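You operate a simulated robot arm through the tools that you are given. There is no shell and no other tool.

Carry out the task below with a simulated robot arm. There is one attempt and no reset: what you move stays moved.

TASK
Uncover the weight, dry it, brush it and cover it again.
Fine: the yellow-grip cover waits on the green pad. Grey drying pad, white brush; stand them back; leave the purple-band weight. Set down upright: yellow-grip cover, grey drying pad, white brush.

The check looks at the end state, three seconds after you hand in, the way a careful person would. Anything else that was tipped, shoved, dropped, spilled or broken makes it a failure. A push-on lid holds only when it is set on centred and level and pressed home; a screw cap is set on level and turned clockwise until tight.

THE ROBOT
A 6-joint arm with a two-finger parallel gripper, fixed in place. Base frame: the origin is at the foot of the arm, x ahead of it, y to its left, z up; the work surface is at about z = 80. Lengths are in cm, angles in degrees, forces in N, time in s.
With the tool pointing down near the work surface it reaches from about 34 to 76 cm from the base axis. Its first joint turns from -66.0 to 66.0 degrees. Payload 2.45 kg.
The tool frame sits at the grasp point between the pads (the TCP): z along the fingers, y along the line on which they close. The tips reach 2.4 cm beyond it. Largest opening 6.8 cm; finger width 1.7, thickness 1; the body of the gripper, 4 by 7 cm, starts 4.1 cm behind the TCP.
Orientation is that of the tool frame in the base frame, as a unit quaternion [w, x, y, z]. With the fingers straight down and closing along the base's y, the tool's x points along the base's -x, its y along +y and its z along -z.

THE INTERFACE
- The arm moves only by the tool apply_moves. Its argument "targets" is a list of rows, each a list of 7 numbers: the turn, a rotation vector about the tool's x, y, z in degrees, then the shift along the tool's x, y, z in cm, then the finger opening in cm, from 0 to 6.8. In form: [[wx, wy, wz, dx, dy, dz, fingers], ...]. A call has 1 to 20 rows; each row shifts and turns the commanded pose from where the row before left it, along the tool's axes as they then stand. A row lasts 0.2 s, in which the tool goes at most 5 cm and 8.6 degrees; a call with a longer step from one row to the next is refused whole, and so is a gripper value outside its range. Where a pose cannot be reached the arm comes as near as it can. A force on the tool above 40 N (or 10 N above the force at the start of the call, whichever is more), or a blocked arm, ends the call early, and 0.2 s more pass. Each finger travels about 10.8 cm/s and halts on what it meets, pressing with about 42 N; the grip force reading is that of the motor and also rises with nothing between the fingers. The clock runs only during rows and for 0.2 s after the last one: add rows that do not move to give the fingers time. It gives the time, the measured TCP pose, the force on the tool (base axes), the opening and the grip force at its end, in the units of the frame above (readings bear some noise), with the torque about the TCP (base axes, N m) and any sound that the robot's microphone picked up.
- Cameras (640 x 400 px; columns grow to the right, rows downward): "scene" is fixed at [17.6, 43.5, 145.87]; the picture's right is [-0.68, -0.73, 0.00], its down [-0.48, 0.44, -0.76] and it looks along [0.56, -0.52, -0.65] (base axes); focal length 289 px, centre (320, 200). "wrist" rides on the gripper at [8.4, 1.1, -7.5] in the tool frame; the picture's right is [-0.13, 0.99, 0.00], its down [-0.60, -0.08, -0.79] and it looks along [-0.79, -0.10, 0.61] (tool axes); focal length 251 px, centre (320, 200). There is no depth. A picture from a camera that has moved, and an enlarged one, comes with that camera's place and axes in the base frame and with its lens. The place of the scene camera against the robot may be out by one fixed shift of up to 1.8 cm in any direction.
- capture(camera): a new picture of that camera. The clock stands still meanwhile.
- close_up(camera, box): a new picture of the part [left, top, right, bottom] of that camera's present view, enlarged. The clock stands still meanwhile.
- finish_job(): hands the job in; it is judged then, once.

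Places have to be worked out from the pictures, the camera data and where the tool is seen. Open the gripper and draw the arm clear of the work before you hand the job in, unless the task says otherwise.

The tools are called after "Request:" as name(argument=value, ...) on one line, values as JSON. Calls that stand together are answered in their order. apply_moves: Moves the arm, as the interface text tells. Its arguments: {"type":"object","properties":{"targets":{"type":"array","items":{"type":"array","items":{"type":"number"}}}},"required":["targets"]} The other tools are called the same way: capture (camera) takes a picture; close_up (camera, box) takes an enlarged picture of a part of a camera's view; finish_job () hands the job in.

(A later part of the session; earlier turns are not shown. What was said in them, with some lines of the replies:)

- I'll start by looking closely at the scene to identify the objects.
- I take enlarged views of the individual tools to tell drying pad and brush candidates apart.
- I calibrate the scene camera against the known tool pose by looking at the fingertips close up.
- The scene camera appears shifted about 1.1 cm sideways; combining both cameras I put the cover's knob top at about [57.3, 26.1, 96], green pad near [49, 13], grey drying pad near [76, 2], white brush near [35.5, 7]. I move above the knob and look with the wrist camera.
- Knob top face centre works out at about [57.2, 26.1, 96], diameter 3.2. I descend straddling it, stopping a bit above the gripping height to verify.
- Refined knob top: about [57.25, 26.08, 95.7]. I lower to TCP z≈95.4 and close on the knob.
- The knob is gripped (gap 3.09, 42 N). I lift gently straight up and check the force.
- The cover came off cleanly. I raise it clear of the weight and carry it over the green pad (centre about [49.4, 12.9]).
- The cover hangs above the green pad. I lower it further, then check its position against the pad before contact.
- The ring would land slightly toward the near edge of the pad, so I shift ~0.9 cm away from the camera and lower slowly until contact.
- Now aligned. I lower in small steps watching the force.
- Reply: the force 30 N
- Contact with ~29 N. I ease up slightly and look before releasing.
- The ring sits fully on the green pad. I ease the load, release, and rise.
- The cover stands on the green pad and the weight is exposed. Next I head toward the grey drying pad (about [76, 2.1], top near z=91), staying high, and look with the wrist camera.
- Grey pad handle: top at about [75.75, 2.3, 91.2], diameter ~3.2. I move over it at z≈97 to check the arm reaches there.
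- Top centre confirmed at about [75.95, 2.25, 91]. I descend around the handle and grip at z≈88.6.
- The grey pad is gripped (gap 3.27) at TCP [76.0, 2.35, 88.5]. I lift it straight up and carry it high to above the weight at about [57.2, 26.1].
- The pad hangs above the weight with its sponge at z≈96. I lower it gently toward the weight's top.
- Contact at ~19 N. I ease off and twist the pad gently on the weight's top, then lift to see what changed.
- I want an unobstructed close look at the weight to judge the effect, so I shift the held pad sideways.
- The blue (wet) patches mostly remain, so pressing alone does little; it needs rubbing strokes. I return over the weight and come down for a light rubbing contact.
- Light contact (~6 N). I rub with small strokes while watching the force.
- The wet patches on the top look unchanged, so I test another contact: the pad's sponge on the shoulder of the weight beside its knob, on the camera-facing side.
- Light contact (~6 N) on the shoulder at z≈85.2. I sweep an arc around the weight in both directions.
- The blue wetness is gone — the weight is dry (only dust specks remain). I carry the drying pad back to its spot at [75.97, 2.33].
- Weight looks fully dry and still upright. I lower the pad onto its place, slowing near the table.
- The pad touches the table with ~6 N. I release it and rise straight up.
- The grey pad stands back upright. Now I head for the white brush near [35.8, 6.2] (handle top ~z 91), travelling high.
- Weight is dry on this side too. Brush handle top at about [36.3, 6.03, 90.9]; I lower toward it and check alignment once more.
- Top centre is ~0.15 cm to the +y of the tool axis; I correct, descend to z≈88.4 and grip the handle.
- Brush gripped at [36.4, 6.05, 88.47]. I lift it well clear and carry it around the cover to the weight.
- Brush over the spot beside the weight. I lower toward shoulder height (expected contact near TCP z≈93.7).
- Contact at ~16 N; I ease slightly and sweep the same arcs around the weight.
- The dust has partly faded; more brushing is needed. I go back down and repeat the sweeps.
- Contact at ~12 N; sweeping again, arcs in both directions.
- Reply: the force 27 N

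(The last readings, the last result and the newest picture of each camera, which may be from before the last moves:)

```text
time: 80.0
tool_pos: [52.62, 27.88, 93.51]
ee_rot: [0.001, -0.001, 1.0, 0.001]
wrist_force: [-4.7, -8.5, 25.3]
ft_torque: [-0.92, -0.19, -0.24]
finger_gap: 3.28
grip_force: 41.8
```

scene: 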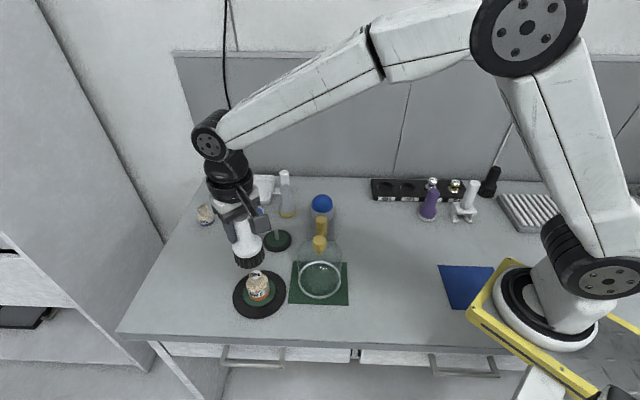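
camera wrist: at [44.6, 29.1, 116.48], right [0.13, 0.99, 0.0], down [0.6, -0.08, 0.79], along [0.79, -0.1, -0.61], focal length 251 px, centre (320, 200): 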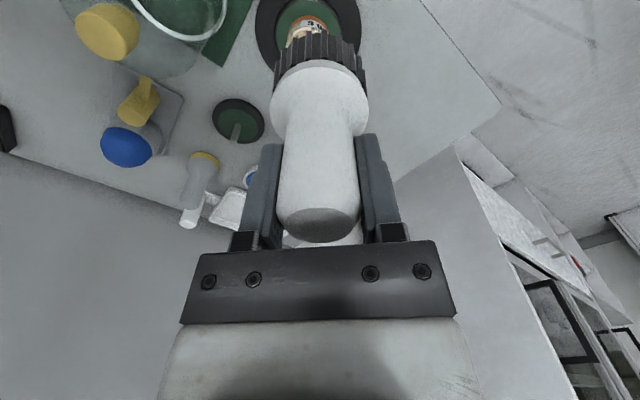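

Request:
apply_moves(targets=[[0, 0, 0, 0, 0, -1, 2.6], [0, 0, 0, 0, 0, -3, 2.6], [0, 0, 0, 0, 0, -4, 2.6], [0, 0, 0, 0, 0, -4, 2.6], [0, 0, 0, 0, 0, -3, 2.6], [0, 0, 0, 0, 0, 0, 2.6]])

Request:
close_up(camera="scene", box=[230, 250, 290, 320])

Request:
close_up(camera="scene", box=[243, 264, 275, 304])

Request:
capture(camera="wrist")

```text
time: 81.4
tool_pos: [52.56, 27.93, 108.59]
ee_rot: [0.0, -0.001, 1.0, 0.001]
wrist_force: [-0.2, -0.1, -1.3]
ft_torque: [0.02, 0.01, 0.01]
finger_gap: 3.25
grip_force: 42.5
```

```text
5.71 times, centred on (260, 285) of scene
camera zoom: at [17.6, 43.51, 145.86], right [-0.68, -0.73, 0.0], down [-0.48, 0.44, -0.76], along [0.56, -0.52, -0.65], focal length 1649 px, centre (663, -286)
```

zoom: 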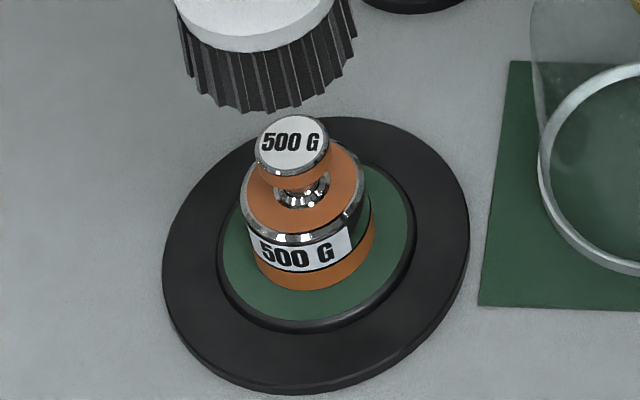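

```text
10.00 times, centred on (259, 284) of scene
camera zoom: at [17.6, 43.51, 145.86], right [-0.68, -0.73, 0.0], down [-0.48, 0.44, -0.76], along [0.56, -0.52, -0.65], focal length 2886 px, centre (930, -640)
```

zoom: 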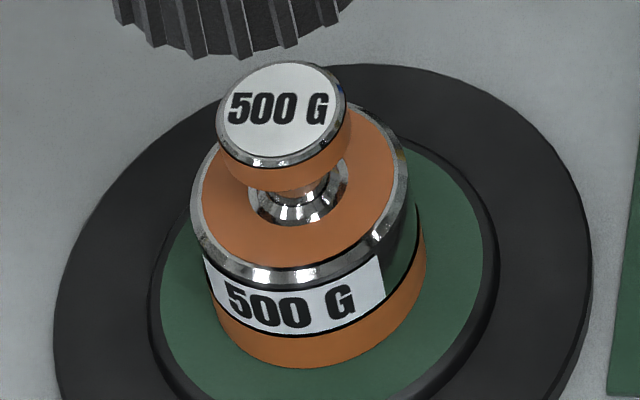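

```text
taken
camera wrist: at [44.28, 28.91, 116.13], right [0.13, 0.99, 0.0], down [0.6, -0.08, 0.79], along [0.79, -0.1, -0.61], focal length 251 px, centre (320, 200)
```

wrist: 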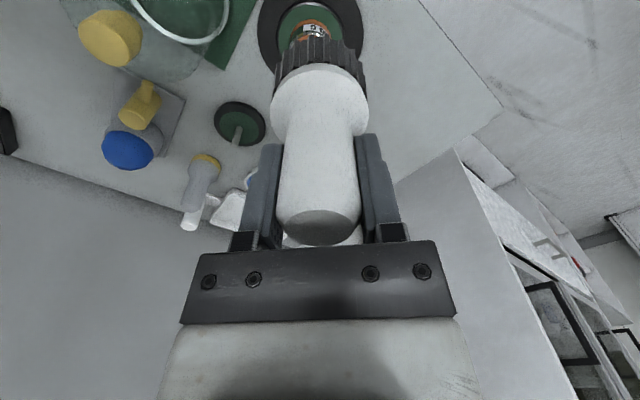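

The weight is now clean and shiny. I bring the brush back along the same route to its spot at [36.4, 6.06].

Request:
apply_moves(targets=[[0, 0, 0, 2.3, -0.8, 0, 2.6], [0, 0, 0, 3.5, -1.5, 0, 2.6], [0, 0, 0, 3.5, -2.5, 0, 2.6], [0, 0, 0, 3.0, -3.0, 0, 2.6], [0, 0, 0, 1.5, -4, 0, 2.6], [0, 0, 0, 1.0, -4, 0, 2.6], [0, 0, 0, 0.9, -4, 0, 2.6], [0, 0, 0, 0.4, -2, 0, 2.6], [0, 0, 0, 0, 0, 0, 2.6], [0, 0, 0, 0, 0, 4, 2.6], [0, 0, 0, 0, 0, 4, 2.6], [0, 0, 0, 0, 0, 4, 2.6], [0, 0, 0, 0, 0, 3, 2.6], [0, 0, 0, 0, 0, 2.5, 2.6], [0, 0, 0, 0, 0, 0, 2.6]])

Request:
close_up(camera="scene", box=[320, 230, 450, 330])

```text
time: 84.6
tool_pos: [36.65, 6.22, 90.9]
ee_rot: [0.001, -0.001, 1.0, 0.001]
wrist_force: [0.7, -0.1, -0.1]
ft_torque: [0.0, 0.0, -0.01]
finger_gap: 3.25
grip_force: 42.1
```

```text
4.00 times, centred on (385, 280) of scene
camera zoom: at [17.6, 43.51, 145.87], right [-0.68, -0.73, 0.0], down [-0.48, 0.44, -0.76], along [0.56, -0.52, -0.65], focal length 1154 px, centre (60, -120)
```

zoom: 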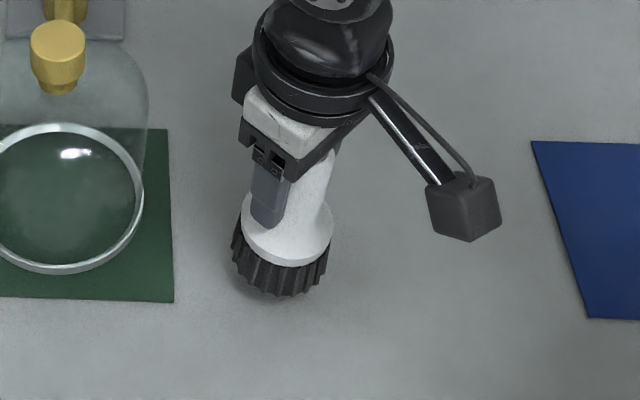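

Request:
apply_moves(targets=[[0, 0, 0, 0.15, -0.12, 1.0, 2.6], [0, 0, 0, 0, 0, 0.7, 2.6], [0, 0, 0, 0, 0, 0.3, 2.6], [0, 0, 0, 0, 0, 0.2, 2.6], [0, 0, 0, 0, 0, 0, 2.6]])

```text
time: 85.8
tool_pos: [36.58, 5.97, 88.63]
ee_rot: [0.001, -0.001, 1.0, 0.001]
wrist_force: [0.5, -1.1, -1.1]
ft_torque: [0.0, 0.01, 0.03]
finger_gap: 3.25
grip_force: 42.0
```

Request:
apply_moves(targets=[[0, 0, 0, 0, 0, 0.12, 2.6], [0, 0, 0, 0, 0, 0.1, 2.6], [0, 0, 0, 0, 0, 0, 2.6]])

```text
time: 86.6
tool_pos: [36.51, 5.96, 88.51]
ee_rot: [-0.001, -0.001, 1.0, 0.001]
wrist_force: [0.3, -0.4, -0.5]
ft_torque: [0.0, -0.01, 0.01]
finger_gap: 3.27
grip_force: 41.8
```

Request:
apply_moves(targets=[[0, 0, 0, 0, 0, 0.1, 2.6], [0, 0, 0, 0, 0, 0, 2.6]])

```text
time: 87.2
tool_pos: [36.54, 6.06, 88.39]
ee_rot: [0.001, -0.001, 1.0, 0.001]
wrist_force: [-0.7, -3.1, 19.2]
ft_torque: [-0.27, 0.65, 0.06]
finger_gap: 3.29
grip_force: 42.2
```

Contact with the table; I ease a little, release, and rise.

Request:
apply_moves(targets=[[0, 0, 0, 0, 0, -0.06, 2.6], [0, 0, 0, 0, 0, 0, 2.6], [0, 0, 0, 0, 0, 0, 3.6], [0, 0, 0, 0, 0, 0, 5], [0, 0, 0, 0, 0, 0, 6.8], [0, 0, 0, 0, 0, 0, 6.8], [0, 0, 0, 0, 0, -1.5, 6.8], [0, 0, 0, 0, 0, -3, 6.8], [0, 0, 0, 0, 0, -4, 6.8], [0, 0, 0, 0, 0, -4, 6.8], [0, 0, 0, 0, 0, -4, 6.8], [0, 0, 0, 0, 0, 0, 6.8]])

Request:
capture(camera="wrist")

Request:
capture(camera="scene")

Request:
close_up(camera="scene", box=[340, 255, 420, 320])

```text
time: 89.8
tool_pos: [36.67, 5.97, 105.03]
ee_rot: [0.0, -0.001, 1.0, 0.001]
wrist_force: [-0.5, -0.3, 0.9]
ft_torque: [0.0, -0.01, 0.0]
finger_gap: 6.82
grip_force: 0.0
```

```text
taken
camera wrist: at [28.4, 7.05, 112.53], right [0.13, 0.99, 0.0], down [0.6, -0.08, 0.79], along [0.79, -0.1, -0.61], focal length 251 px, centre (320, 200)
```

wrist: 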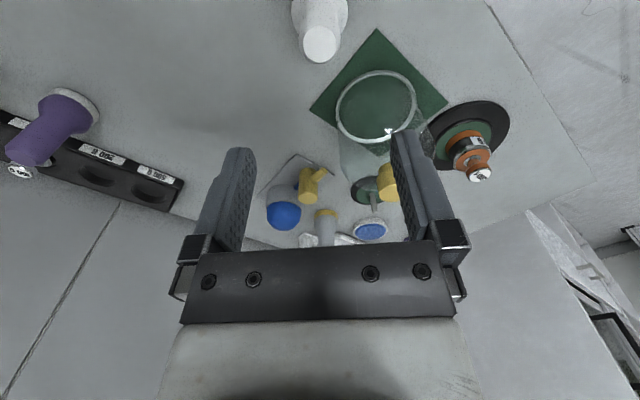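

```text
taken
```

scene: 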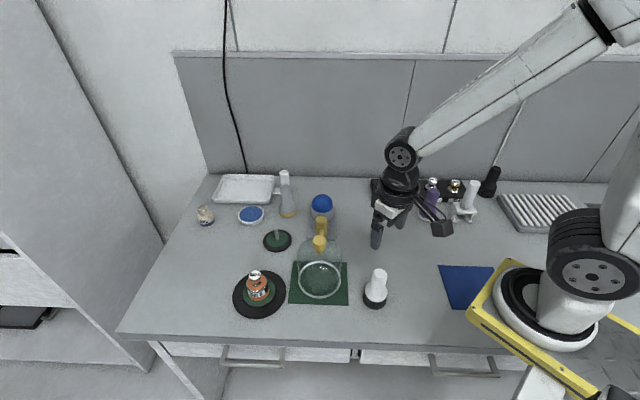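

```text
6.15 times, centred on (380, 288) of scene
camera zoom: at [17.6, 43.5, 145.87], right [-0.68, -0.73, 0.0], down [-0.48, 0.44, -0.76], along [0.56, -0.52, -0.65], focal length 1776 px, centre (-49, -338)
```

zoom: 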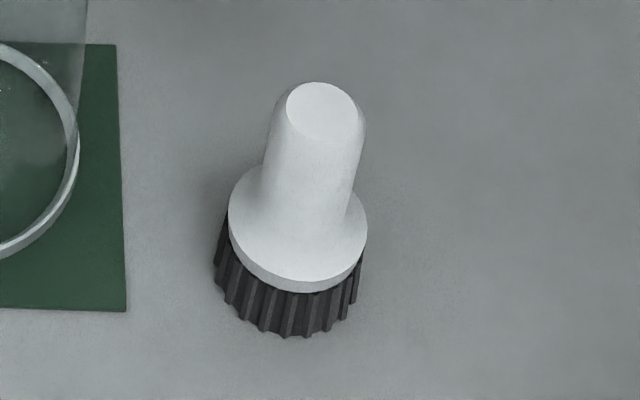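

Brush is back upright in place. Now I go back over the cover's yellow knob (about [50.15, 12.3], top ~95.2).

Request:
apply_moves(targets=[[0, 0, 0, -3.4, 1.6, 0, 6.8], [0, 0, 0, -3.4, 1.6, 0, 6.8], [0, 0, 0, -3.4, 1.6, 0, 6.8], [0, 0, 0, -3.3, 1.55, 0.5, 6.8], [0, 0, 0, 0, 0, 0, 6.8]])

Request:
close_up(camera="wrist", box=[230, 0, 400, 110])

Request:
close_up(camera="wrist", box=[380, 0, 520, 110])

Request:
close_up(camera="scene", box=[220, 230, 300, 330])

```text
time: 91.0
tool_pos: [50.1, 12.3, 104.51]
ee_rot: [0.0, -0.001, 1.0, 0.001]
wrist_force: [-0.4, -0.3, -0.7]
ft_torque: [0.02, -0.03, -0.02]
finger_gap: 6.78
grip_force: 0.0
```

```text
3.64 times, centred on (315, 55) of wrist
camera zoom: at [41.82, 13.42, 112.04], right [0.13, 0.99, 0.0], down [0.6, -0.08, 0.79], along [0.79, -0.1, -0.61], focal length 914 px, centre (338, 727)
```

zoom: 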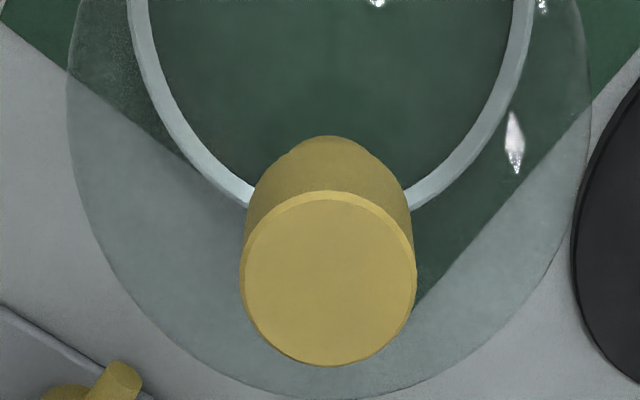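

```text
3.64 times, centred on (450, 55) of wrist
camera zoom: at [41.82, 13.42, 112.04], right [0.13, 0.99, 0.0], down [0.6, -0.08, 0.79], along [0.79, -0.1, -0.61], focal length 914 px, centre (-153, 727)
```

zoom: 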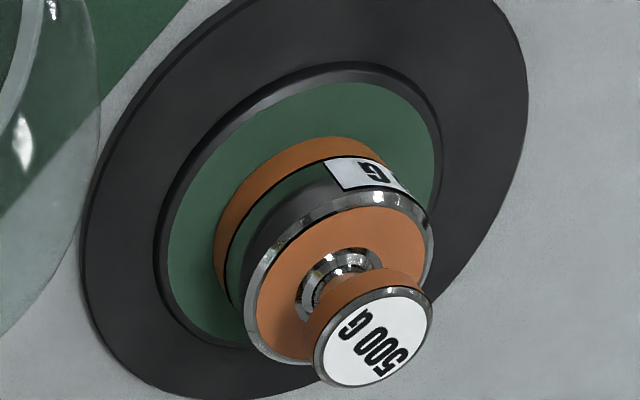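

```text
4.00 times, centred on (260, 280) of scene
camera zoom: at [17.6, 43.51, 145.87], right [-0.68, -0.73, 0.0], down [-0.48, 0.44, -0.76], along [0.56, -0.52, -0.65], focal length 1154 px, centre (560, -120)
```

zoom: 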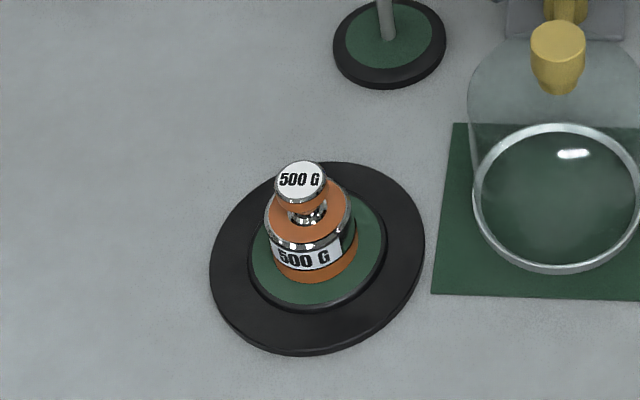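

Knob top centre at about [50.2, 12.15, 95.1]. The weight is clean and upright on its base. I descend and grip the knob.

Request:
apply_moves(targets=[[0, 0, 0, -0.08, -0.16, 3, 6.8], [0, 0, 0, 0, 0, 3, 6.8], [0, 0, 0, 0, 0, 2.5, 6.8], [0, 0, 0, 0, 0, 1.1, 6.8], [0, 0, 0, 0, 0, 0, 6.8]])

Request:
capture(camera="wrist")

```text
time: 92.2
tool_pos: [50.01, 12.31, 94.85]
ee_rot: [0.001, -0.001, 1.0, 0.001]
wrist_force: [0.5, 0.8, -0.4]
ft_torque: [0.02, -0.01, 0.0]
finger_gap: 6.8
grip_force: 0.0
```

```text
taken
camera wrist: at [41.7, 13.28, 102.43], right [0.13, 0.99, 0.0], down [0.6, -0.08, 0.79], along [0.79, -0.1, -0.61], focal length 251 px, centre (320, 200)
```

wrist: 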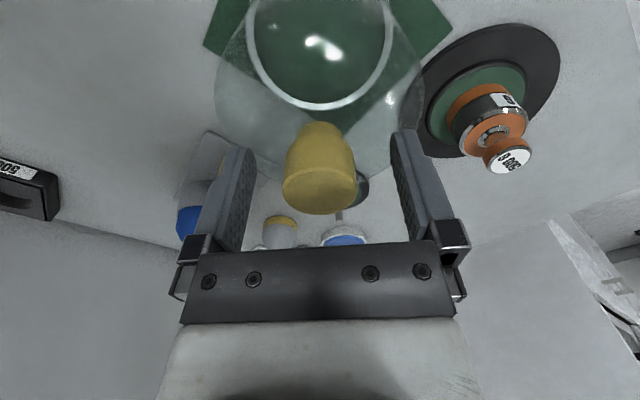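

Request:
apply_moves(targets=[[0, 0, 0, 0, 0, 0, 4.5], [0, 0, 0, 0, 0, 0, 2.5], [0, 0, 0, 0, 0, 0, 2.5], [0, 0, 0, 0, 0, 0, 2.5]])

Request:
close_up(camera="wrist", box=[240, 110, 400, 220])

Request:
capture(camera="wrist")

```text
time: 93.2
tool_pos: [50.06, 12.28, 94.94]
ee_rot: [0.0, -0.001, 1.0, 0.001]
wrist_force: [0.3, 0.6, 0.1]
ft_torque: [-0.03, -0.05, -0.02]
finger_gap: 3.1
grip_force: 42.0
```

```text
3.64 times, centred on (320, 165) of wrist
camera zoom: at [41.69, 13.28, 102.45], right [0.13, 0.99, 0.0], down [0.6, -0.08, 0.79], along [0.79, -0.1, -0.61], focal length 914 px, centre (320, 327)
```

zoom: 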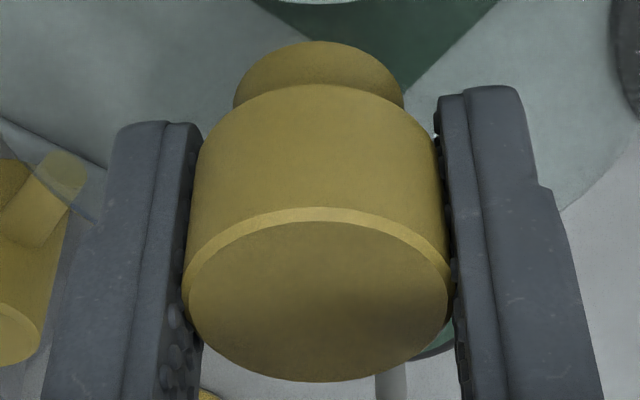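

```text
taken
camera wrist: at [41.69, 13.28, 102.45], right [0.13, 0.99, 0.0], down [0.6, -0.08, 0.79], along [0.79, -0.1, -0.61], focal length 251 px, centre (320, 200)
```

wrist: 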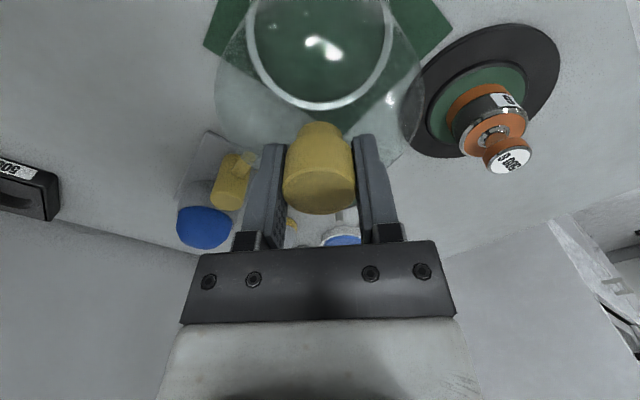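

Grasp is identical to the first one (gap 3.1). By summing my commands, the cover's original seat is +7.05 in x and +13.74 in y from here. I lift 14 cm and carry it back over the weight.

Request:
apply_moves(targets=[[0, 0, 0, 0, 0, -0.5, 2.5], [0, 0, 0, 0, 0, -1.5, 2.5], [0, 0, 0, 0, 0, -3, 2.5], [0, 0, 0, 0, 0, -3, 2.5], [0, 0, 0, 0, 0, -3, 2.5], [0, 0, 0, 0, 0, -3, 2.5], [0, 0, 0, -0.7, 1.3, 0, 2.5], [0, 0, 0, -1.4, 2.8, 0, 2.5], [0, 0, 0, -1.5, 2.9, 0, 2.5], [0, 0, 0, -1.5, 2.9, 0, 2.5], [0, 0, 0, -1.3, 2.6, 0, 2.5], [0, 0, 0, -0.65, 1.24, 0, 2.5], [0, 0, 0, 0, 0, 0, 2.5], [0, 0, 0, 0, 0, 0, 2.5]])

Request:
capture(camera="scene")

Request:
capture(camera="wrist")

```text
time: 96.2
tool_pos: [57.12, 25.85, 108.83]
ee_rot: [0.0, -0.001, 1.0, 0.0]
wrist_force: [0.3, -0.2, -1.7]
ft_torque: [-0.04, 0.02, 0.03]
finger_gap: 3.12
grip_force: 41.7
```

```text
taken
```

scene: 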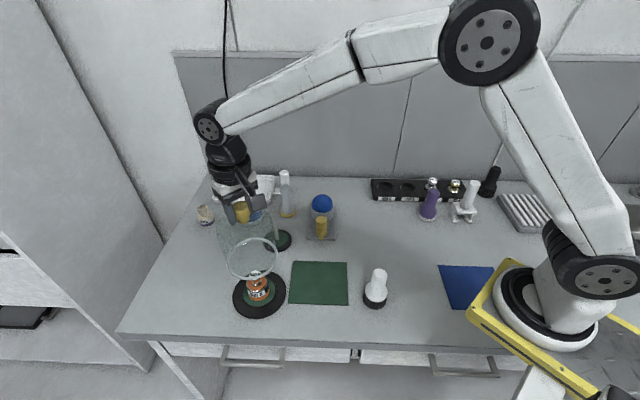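

```text
taken
camera wrist: at [48.77, 26.88, 116.37], right [0.13, 0.99, 0.0], down [0.6, -0.08, 0.79], along [0.79, -0.1, -0.61], focal length 251 px, centre (320, 200)
```

wrist: 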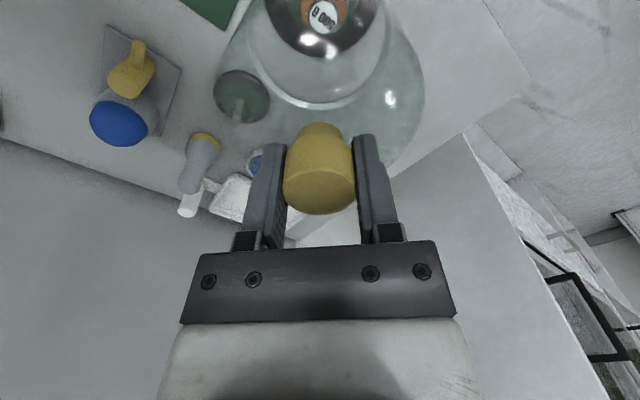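

Cover is above the weight; I lower it around the weight, checking alignment partway.

Request:
apply_moves(targets=[[0, 0, 0, 0, 0, 2, 2.5], [0, 0, 0, 0, 0, 2.5, 2.5], [0, 0, 0, 0, 0, 2.5, 2.5], [0, 0, 0, 0, 0, 2.5, 2.5], [0, 0, 0, 0, 0, 1.5, 2.5], [0, 0, 0, 0, 0, 0, 2.5]])

Request:
close_up(camera="scene", box=[200, 200, 310, 330])

Request:
close_up(camera="wrist", box=[200, 0, 440, 150])

```text
time: 97.6
tool_pos: [56.81, 25.97, 97.89]
ee_rot: [0.0, -0.001, 1.0, 0.001]
wrist_force: [0.4, 0.1, -1.9]
ft_torque: [-0.01, -0.03, 0.03]
finger_gap: 3.11
grip_force: 41.6
```

```text
3.08 times, centred on (255, 265) of scene
camera zoom: at [17.61, 43.51, 145.86], right [-0.68, -0.73, 0.0], down [-0.48, 0.44, -0.76], along [0.56, -0.52, -0.65], focal length 888 px, centre (520, 0)
```

zoom: 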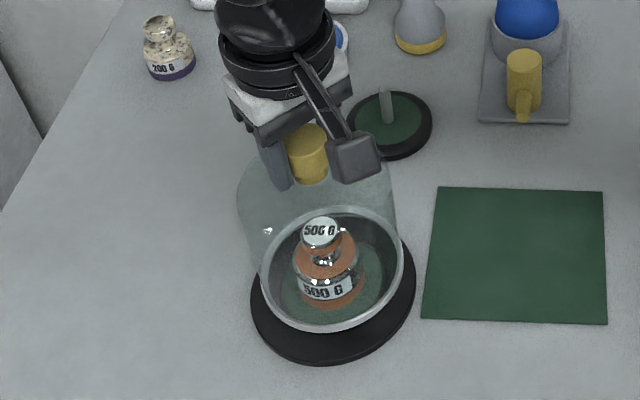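

```text
2.67 times, centred on (320, 75) of wrist
camera zoom: at [48.65, 26.96, 105.37], right [0.13, 0.99, 0.0], down [0.6, -0.08, 0.79], along [0.79, -0.1, -0.61], focal length 670 px, centre (320, 533)
```

zoom: 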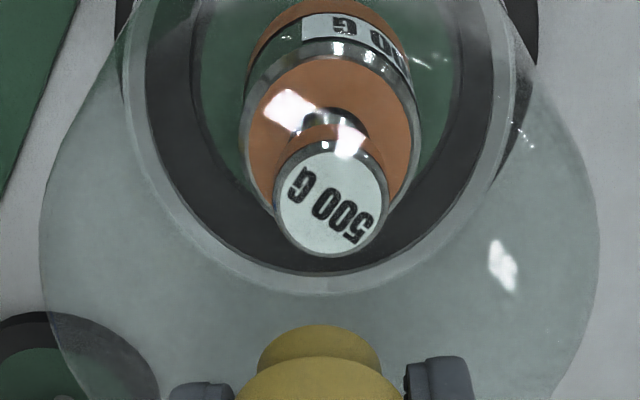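

Request:
apply_moves(targets=[[0, 0, 0, 0, 0, 0, 2.5], [0, 0, 0, 0, 0, 0, 2.5]])

```text
time: 98.2
tool_pos: [56.93, 25.97, 97.94]
ee_rot: [0.001, -0.001, 1.0, 0.001]
wrist_force: [0.0, 0.5, -1.8]
ft_torque: [-0.01, -0.01, 0.04]
finger_gap: 3.12
grip_force: 42.0
```

Request:
apply_moves(targets=[[0, 0, 0, 0, 0, 0, 2.5]])

Request:
apply_moves(targets=[[0, 0, 0, 0, 0, 0, 2.5]])

Request:
apply_moves(targets=[[0, 0, 0, 0, 0, 0, 2.5]])

Request:
apply_moves(targets=[[0, 0, 0, 0, 0, 0, 2.5]])

```text
time: 98.6
tool_pos: [56.92, 25.93, 97.97]
ee_rot: [0.001, 0.0, 1.0, 0.001]
wrist_force: [-0.9, -0.1, -1.4]
ft_torque: [-0.01, 0.04, 0.01]
finger_gap: 3.1
grip_force: 41.7
```

```text
time: 99.0
tool_pos: [56.96, 25.82, 97.85]
ee_rot: [0.001, -0.001, 1.0, 0.0]
wrist_force: [0.3, 0.1, -1.5]
ft_torque: [0.0, -0.02, -0.02]
finger_gap: 3.1
grip_force: 42.1
```

```text
time: 99.4
tool_pos: [56.9, 25.85, 97.96]
ee_rot: [0.0, -0.001, 1.0, 0.0]
wrist_force: [-0.2, 0.5, -2.1]
ft_torque: [-0.03, -0.01, 0.03]
finger_gap: 3.09
grip_force: 42.1
```

```text
time: 99.8
tool_pos: [57.06, 25.88, 97.92]
ee_rot: [0.0, -0.001, 1.0, 0.001]
wrist_force: [0.2, -0.3, -2.8]
ft_torque: [0.03, 0.03, 0.03]
finger_gap: 3.11
grip_force: 42.3
```

Readings average [56.95, 25.9], slightly short of the original grip position (57.2, 26.0). I correct +0.15 in x and +0.08 in y, lower to just above the seat and compare with the earlier seated picture.

Request:
apply_moves(targets=[[0, 0, 0, -0.15, 0.08, 1.0, 2.5], [0, 0, 0, 0, 0, 0.8, 2.5], [0, 0, 0, 0, 0, 0, 2.5]])

Request:
close_up(camera="scene", box=[200, 200, 310, 330])

Request:
close_up(camera="scene", box=[225, 255, 295, 325])

Request:
capture(camera="wrist")

```text
time: 100.6
tool_pos: [57.28, 26.06, 96.0]
ee_rot: [0.0, 0.0, 1.0, 0.001]
wrist_force: [0.5, 0.8, -1.8]
ft_torque: [0.0, -0.01, -0.01]
finger_gap: 3.09
grip_force: 42.1
```

```text
3.08 times, centred on (255, 265) of scene
camera zoom: at [17.61, 43.51, 145.86], right [-0.68, -0.73, 0.0], down [-0.48, 0.44, -0.76], along [0.56, -0.52, -0.65], focal length 888 px, centre (520, 0)
```

zoom: 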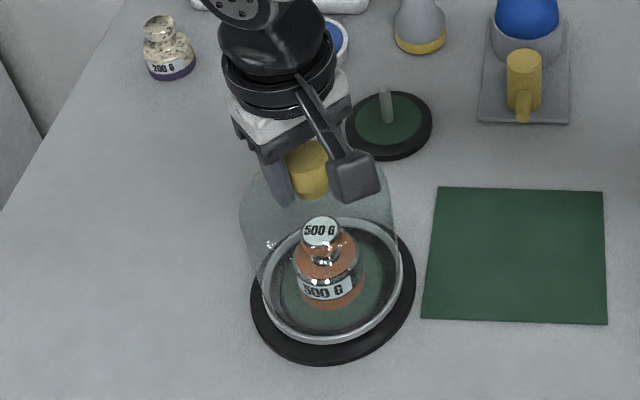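

```text
5.71 times, centred on (260, 290) of scene
camera zoom: at [17.61, 43.51, 145.86], right [-0.68, -0.73, 0.0], down [-0.48, 0.44, -0.76], along [0.56, -0.52, -0.65], focal length 1649 px, centre (663, -314)
```

zoom: 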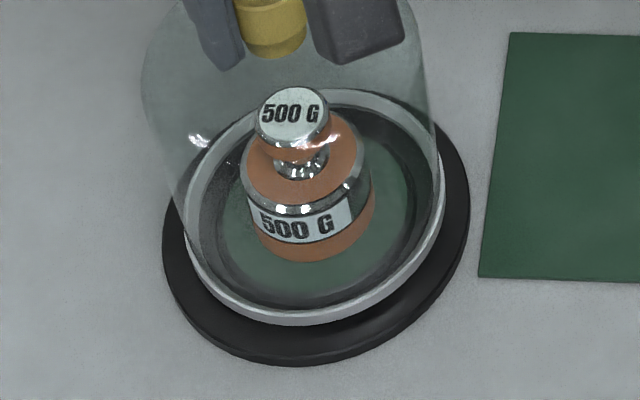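

```text
taken
camera wrist: at [48.86, 27.08, 103.52], right [0.13, 0.99, 0.0], down [0.6, -0.08, 0.79], along [0.79, -0.1, -0.61], focal length 251 px, centre (320, 200)
```

wrist: 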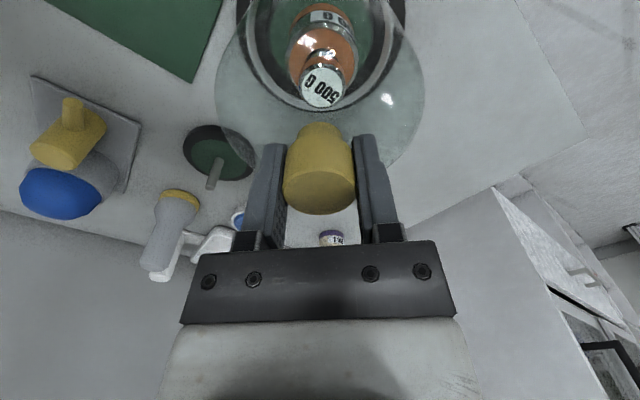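

Request:
close_up(camera="scene", box=[225, 235, 295, 325])

```text
4.44 times, centred on (260, 280) of scene
camera zoom: at [17.61, 43.51, 145.86], right [-0.68, -0.73, 0.0], down [-0.48, 0.44, -0.76], along [0.56, -0.52, -0.65], focal length 1283 px, centre (587, -156)
```

zoom: 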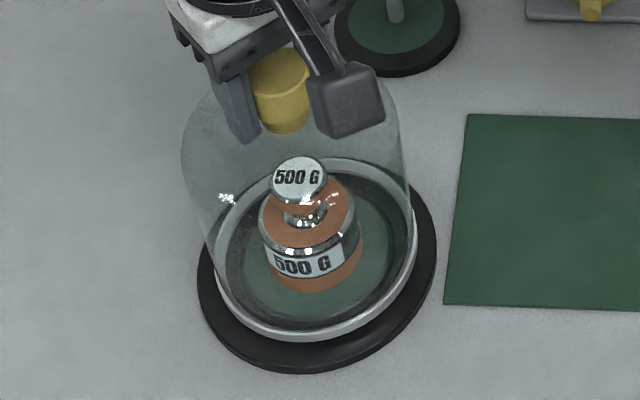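

Aligned with the original seated picture within about 0.1 cm. I lower in small steps until it seats.

Request:
apply_moves(targets=[[0, 0, 0, 0, 0, 0.2, 2.5], [0, 0, 0, 0, 0, 0.15, 2.5], [0, 0, 0, 0, 0, 0.1, 2.5], [0, 0, 0, 0, 0, 0, 2.5]])

```text
time: 101.6
tool_pos: [57.19, 26.12, 95.55]
ee_rot: [0.001, -0.002, 1.0, 0.001]
wrist_force: [0.1, 0.2, -2.6]
ft_torque: [0.0, -0.03, 0.0]
finger_gap: 3.11
grip_force: 42.3
```

Request:
apply_moves(targets=[[0, 0, 0, 0, 0, 0.1, 2.5], [0, 0, 0, 0, 0, 0.1, 2.5], [0, 0, 0, 0, 0, 0, 2.5]])

```text
time: 102.4
tool_pos: [57.32, 26.1, 95.49]
ee_rot: [0.0, 0.0, 1.0, 0.001]
wrist_force: [-1.2, 0.4, 0.4]
ft_torque: [-0.17, 0.11, 0.0]
finger_gap: 3.07
grip_force: 41.8
```

Request:
apply_moves(targets=[[0, 0, 0, 0, 0, 0.1, 2.5], [0, 0, 0, 0, 0, 0, 2.5]])

Request:
close_up(camera="scene", box=[225, 235, 295, 325])

```text
time: 103.0
tool_pos: [57.22, 26.16, 95.35]
ee_rot: [0.001, -0.001, 1.0, 0.001]
wrist_force: [-2.2, -1.5, 11.7]
ft_torque: [-0.4, 0.68, 0.06]
finger_gap: 3.11
grip_force: 42.2
```

```text
4.44 times, centred on (260, 280) of scene
camera zoom: at [17.58, 43.49, 145.87], right [-0.68, -0.73, 0.0], down [-0.48, 0.44, -0.76], along [0.56, -0.52, -0.65], focal length 1283 px, centre (587, -156)
```

zoom: 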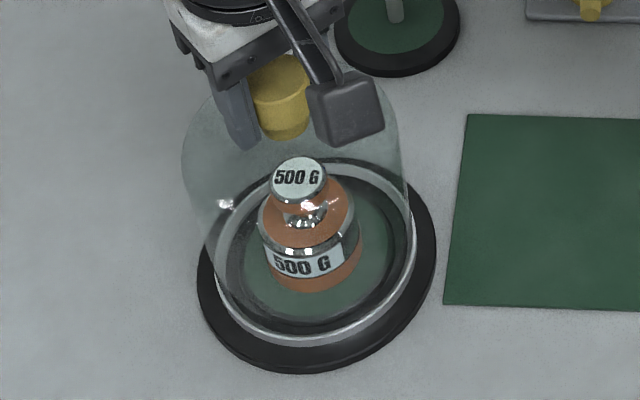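

The cover is back at its original height with ~13 N contact and matches the original picture. I ease slightly, release and rise.

Request:
apply_moves(targets=[[0, 0, 0, 0, 0, -0.06, 2.5], [0, 0, 0, 0, 0, 0, 2.5], [0, 0, 0, 0, 0, 0, 3.6], [0, 0, 0, 0, 0, 0, 5], [0, 0, 0, 0, 0, 0, 6.8], [0, 0, 0, 0, 0, 0, 6.8], [0, 0, 0, 0, 0, -1.5, 6.8], [0, 0, 0, 0, 0, -3, 6.8], [0, 0, 0, 0, 0, -4, 6.8], [0, 0, 0, 0, 0, 0, 6.8]])

Request:
close_up(camera="scene", box=[225, 235, 295, 325])

Request:
close_up(camera="wrist", box=[230, 0, 400, 110])

```text
time: 105.2
tool_pos: [57.19, 26.02, 103.98]
ee_rot: [-0.001, -0.001, 1.0, 0.001]
wrist_force: [-0.2, 0.3, 0.1]
ft_torque: [0.03, -0.02, -0.03]
finger_gap: 6.79
grip_force: 0.0
```

```text
4.44 times, centred on (260, 280) of scene
camera zoom: at [17.6, 43.5, 145.87], right [-0.68, -0.73, 0.0], down [-0.48, 0.44, -0.76], along [0.56, -0.52, -0.65], focal length 1283 px, centre (587, -156)
```

zoom: 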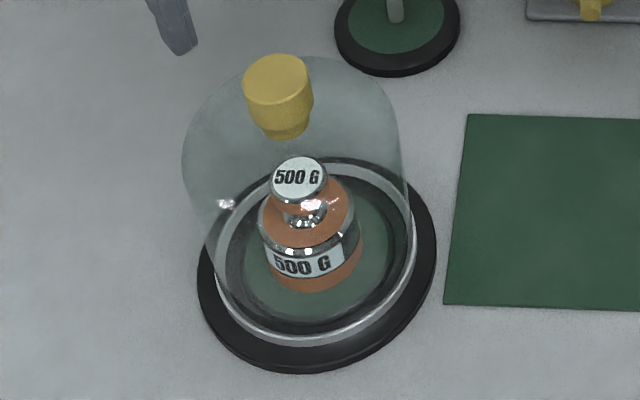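

```text
3.64 times, centred on (315, 55) of wrist
camera zoom: at [48.88, 26.96, 111.48], right [0.13, 0.99, 0.0], down [0.6, -0.08, 0.79], along [0.79, -0.1, -0.61], focal length 914 px, centre (338, 727)
```

zoom: 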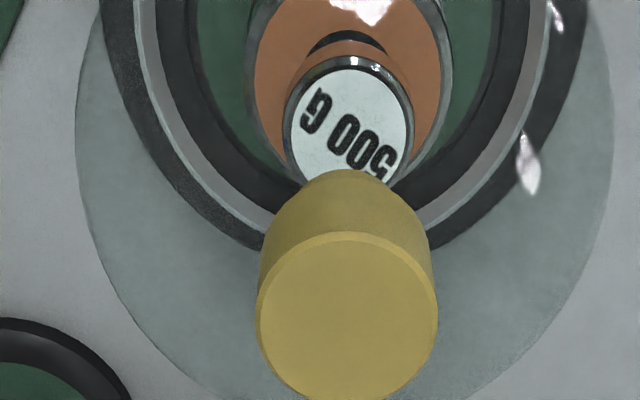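

I zoom in on the rim to verify the cover sits level and flat on its base.

Request:
close_up(camera="scene", box=[230, 265, 290, 320])

Request:
close_up(camera="scene", box=[180, 160, 400, 330])

```text
7.27 times, centred on (260, 292) of scene
camera zoom: at [17.6, 43.5, 145.87], right [-0.68, -0.73, 0.0], down [-0.48, 0.44, -0.76], along [0.56, -0.52, -0.65], focal length 2099 px, centre (756, -473)
```

zoom: 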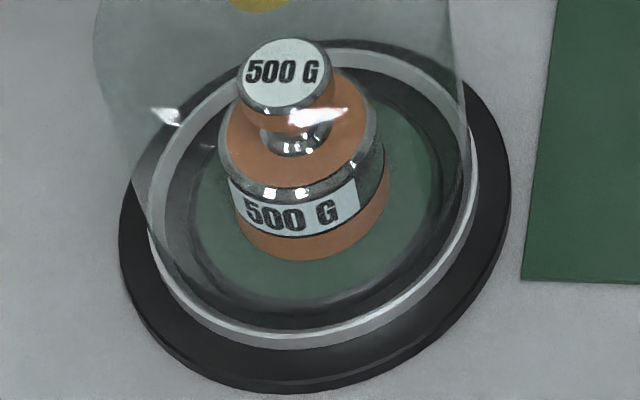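

```text
2.35 times, centred on (290, 245) of scene
camera zoom: at [17.6, 43.5, 145.87], right [-0.68, -0.73, 0.0], down [-0.48, 0.44, -0.76], along [0.56, -0.52, -0.65], focal length 679 px, centre (391, 94)
```

zoom: 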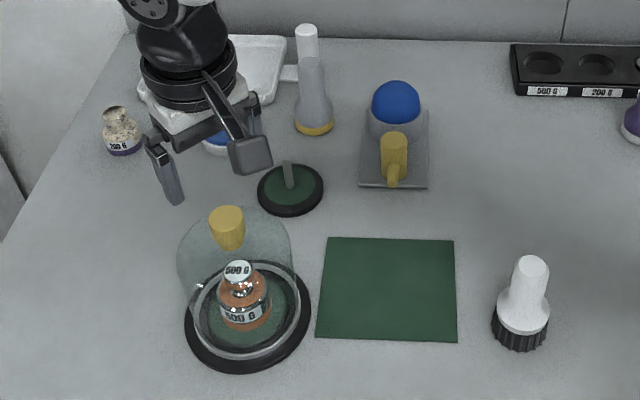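

Everything matches the starting layout. I back the arm off toward the base to inspect the cover's rim from another side with the wrist camera.

Request:
apply_moves(targets=[[0, 0, 0, 3.5, 0, 0, 6.8], [0, 0, 0, 4, 0, 0, 6.8], [0, 0, 0, 4, 0, 0, 6.8], [0, 0, 0, 3.5, 0, 1, 6.8], [0, 0, 0, 0, 0, 3, 6.8], [0, 0, 0, 0, 0, 3, 6.8], [0, 0, 0, 0, 0, 0, 6.8]])

Request:
capture(camera="wrist")

Request:
close_up(camera="wrist", box=[230, 0, 400, 130])

```text
time: 106.8
tool_pos: [42.33, 25.98, 97.06]
ee_rot: [0.002, -0.001, 1.0, 0.001]
wrist_force: [0.0, -0.1, 0.1]
ft_torque: [0.01, -0.02, -0.01]
finger_gap: 6.78
grip_force: 0.1
```

```text
taken
camera wrist: at [33.94, 27.1, 104.48], right [0.13, 0.99, 0.0], down [0.6, -0.08, 0.79], along [0.79, -0.1, -0.61], focal length 251 px, centre (320, 200)
```

wrist: 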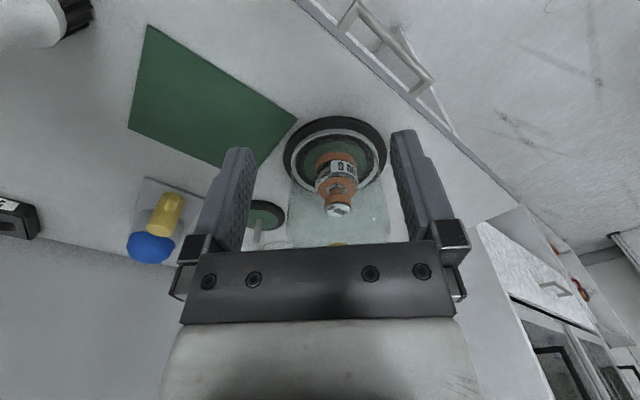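

```text
3.08 times, centred on (315, 65) of wrist
camera zoom: at [33.94, 27.1, 104.48], right [0.13, 0.99, 0.0], down [0.6, -0.08, 0.79], along [0.79, -0.1, -0.61], focal length 774 px, centre (335, 615)
```

zoom: 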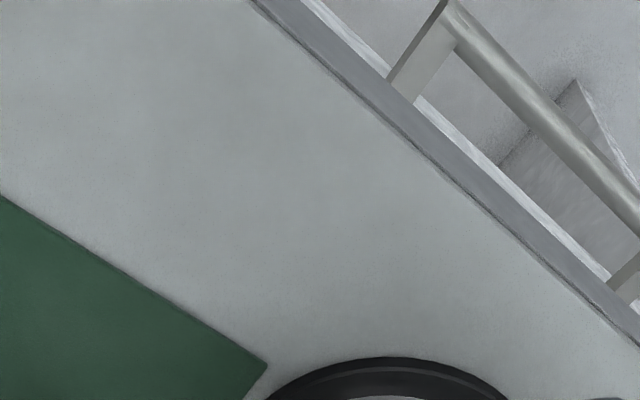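

Request:
close_up(camera="wrist", box=[270, 105, 400, 205])

```text
4.00 times, centred on (335, 155) of wrist
camera zoom: at [33.94, 27.1, 104.48], right [0.13, 0.99, 0.0], down [0.6, -0.08, 0.79], along [0.79, -0.1, -0.61], focal length 1006 px, centre (260, 380)
```

zoom: 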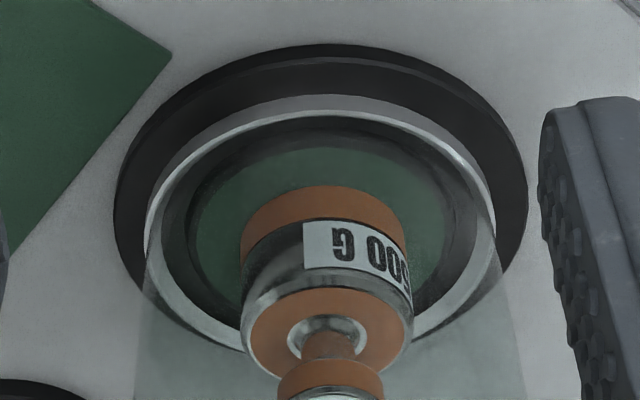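

The rim sits flat and centred on its base (equal margins left and right). I raise the arm clear to a high parked position and take a final look.

Request:
apply_moves(targets=[[0, 0, 0, 0, 0, -4, 6.8], [0, 0, 0, 0, 0, -4.5, 6.8], [0, 0, 0, 0, 0, -4.5, 6.8], [0, 0, 0, 0, -2, -4.5, 6.8], [0, 0, 0, 0, -4, -4.5, 6.8], [0, 0, 0, 0, -4, -4, 6.8], [0, 0, 0, 0, -3, -2, 6.8], [0, 0, 0, 0, 0, 0, 6.8]])

Request:
capture(camera="scene")

Request:
close_up(camera="scene", box=[180, 160, 400, 330])

Request:
close_up(camera="scene", box=[225, 235, 295, 325])

```text
refused: row 5 steps farther than a row can; nothing moved
```

```text
taken
```

scene: 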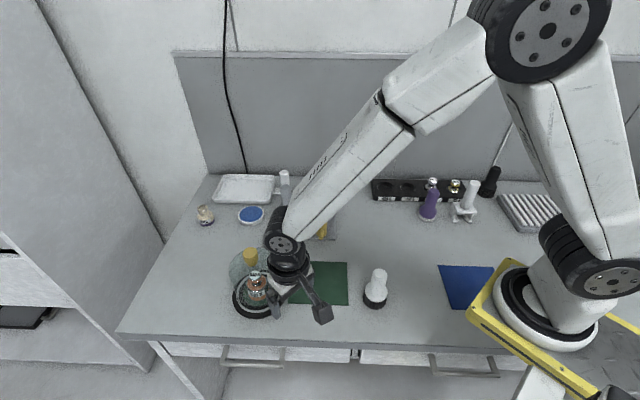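

```text
2.35 times, centred on (290, 245) of scene
camera zoom: at [17.6, 43.5, 145.87], right [-0.68, -0.73, 0.0], down [-0.48, 0.44, -0.76], along [0.56, -0.52, -0.65], focal length 679 px, centre (391, 94)
```

zoom: 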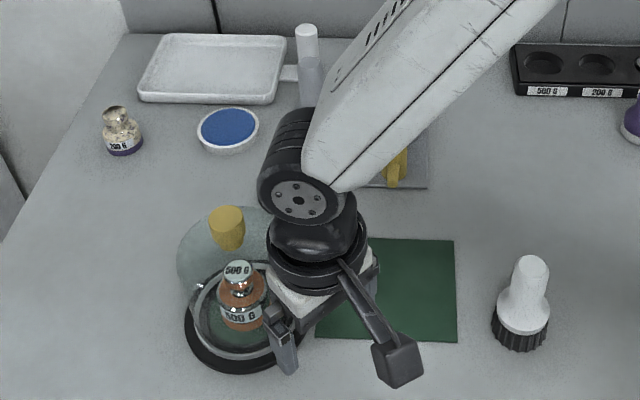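

```text
4.44 times, centred on (260, 280) of scene
camera zoom: at [17.6, 43.5, 145.87], right [-0.68, -0.73, 0.0], down [-0.48, 0.44, -0.76], along [0.56, -0.52, -0.65], focal length 1283 px, centre (587, -156)
```

zoom: 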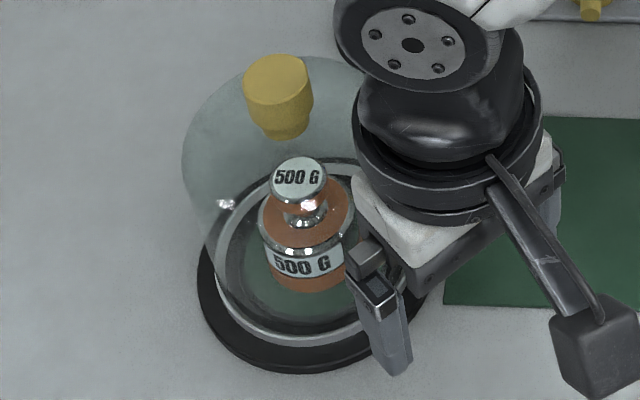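

The combined steps were too long in one row; I split vertical and sideways moves into shorter ones.

Request:
apply_moves(targets=[[0, 0, 0, 0, 0, -4, 6.8], [0, 0, 0, 0, 0, -4.5, 6.8], [0, 0, 0, 0, 0, -4.5, 6.8], [0, 0, 0, 0, 0, -4.5, 6.8], [0, 0, 0, 0, 0, -4.5, 6.8], [0, 0, 0, 0, 0, -4, 6.8], [0, 0, 0, -1, -4, 0, 6.8], [0, 0, 0, -1, -4, 0, 6.8], [0, 0, 0, -1, -3, 0, 6.8], [0, 0, 0, 0, 0, 0, 6.8]])

Request:
capture(camera="scene")

Request:
close_up(camera="scene", box=[180, 160, 400, 330])

Request:
close_up(camera="scene", box=[340, 150, 600, 330])

```text
time: 109.0
tool_pos: [45.23, 14.94, 122.73]
ee_rot: [0.001, -0.001, 1.0, 0.001]
wrist_force: [-0.9, -0.2, 0.4]
ft_torque: [0.0, 0.01, 0.03]
finger_gap: 6.81
grip_force: 0.1
```

```text
taken
```

scene: 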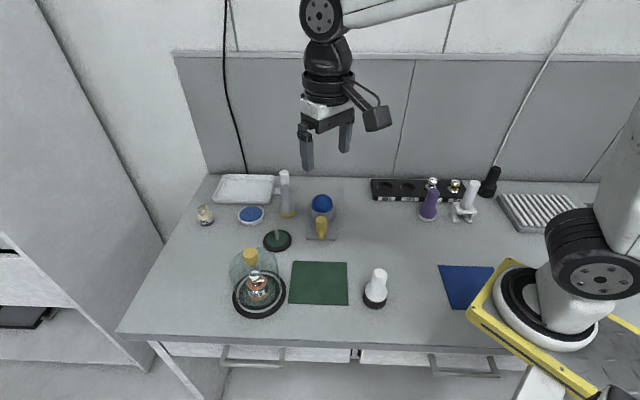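

```text
2.35 times, centred on (290, 245) of scene
camera zoom: at [17.6, 43.5, 145.87], right [-0.68, -0.73, 0.0], down [-0.48, 0.44, -0.76], along [0.56, -0.52, -0.65], focal length 679 px, centre (391, 94)
```

zoom: 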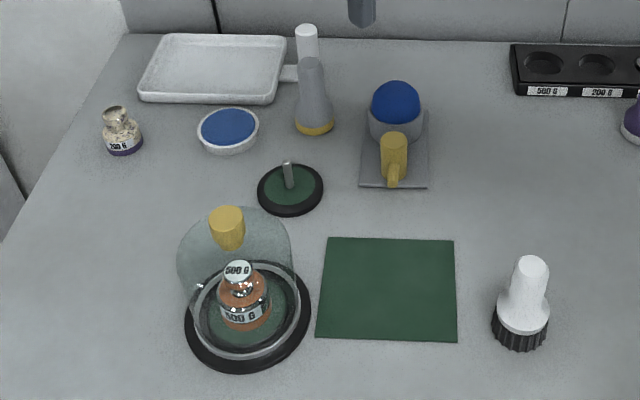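

```text
2.22 times, centred on (470, 240) of scene
camera zoom: at [17.6, 43.5, 145.87], right [-0.68, -0.73, 0.0], down [-0.48, 0.44, -0.76], along [0.56, -0.52, -0.65], focal length 641 px, centre (-13, 111)
```

zoom: 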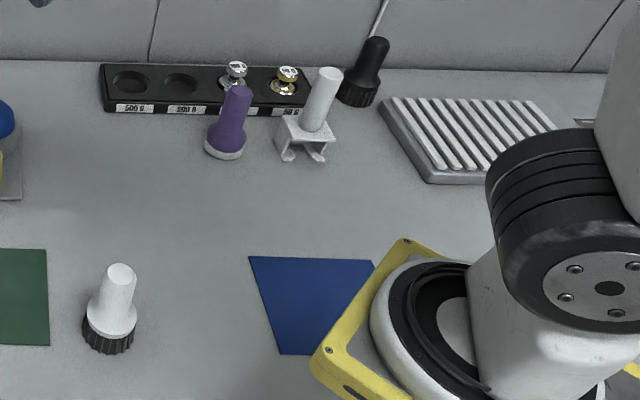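

The weight is dry, brushed and covered again. The drying pad and brush are standing back in their places, the purple-band weight hasn't been touched, and the gripper is open and clear. I hand the job in.

Request:
finish_job()

```text
The job is handed in.
```

I handed the job in with the 500 g weight dried, brushed and back under the yellow-grip cover. I haven't been given the result of the check.

- **Cover:** it waited on the green pad, then went back on its base. In the last pictures it sits level and centred, within about 0.1 cm of where it started.
- **Weight:** no wet patches or dust were left in the close-ups. It is still upright at its starting spot, under the cover.
- **Tools:** the grey drying pad and the white brush stand upright again. The drying pad is within about 0.3 cm of where it started and the brush within about 0.2 cm.
- **Everything else:** the purple-band weight was not touched, and nothing else was tipped, moved or dropped. The arm ended high above the table with the gripper open.
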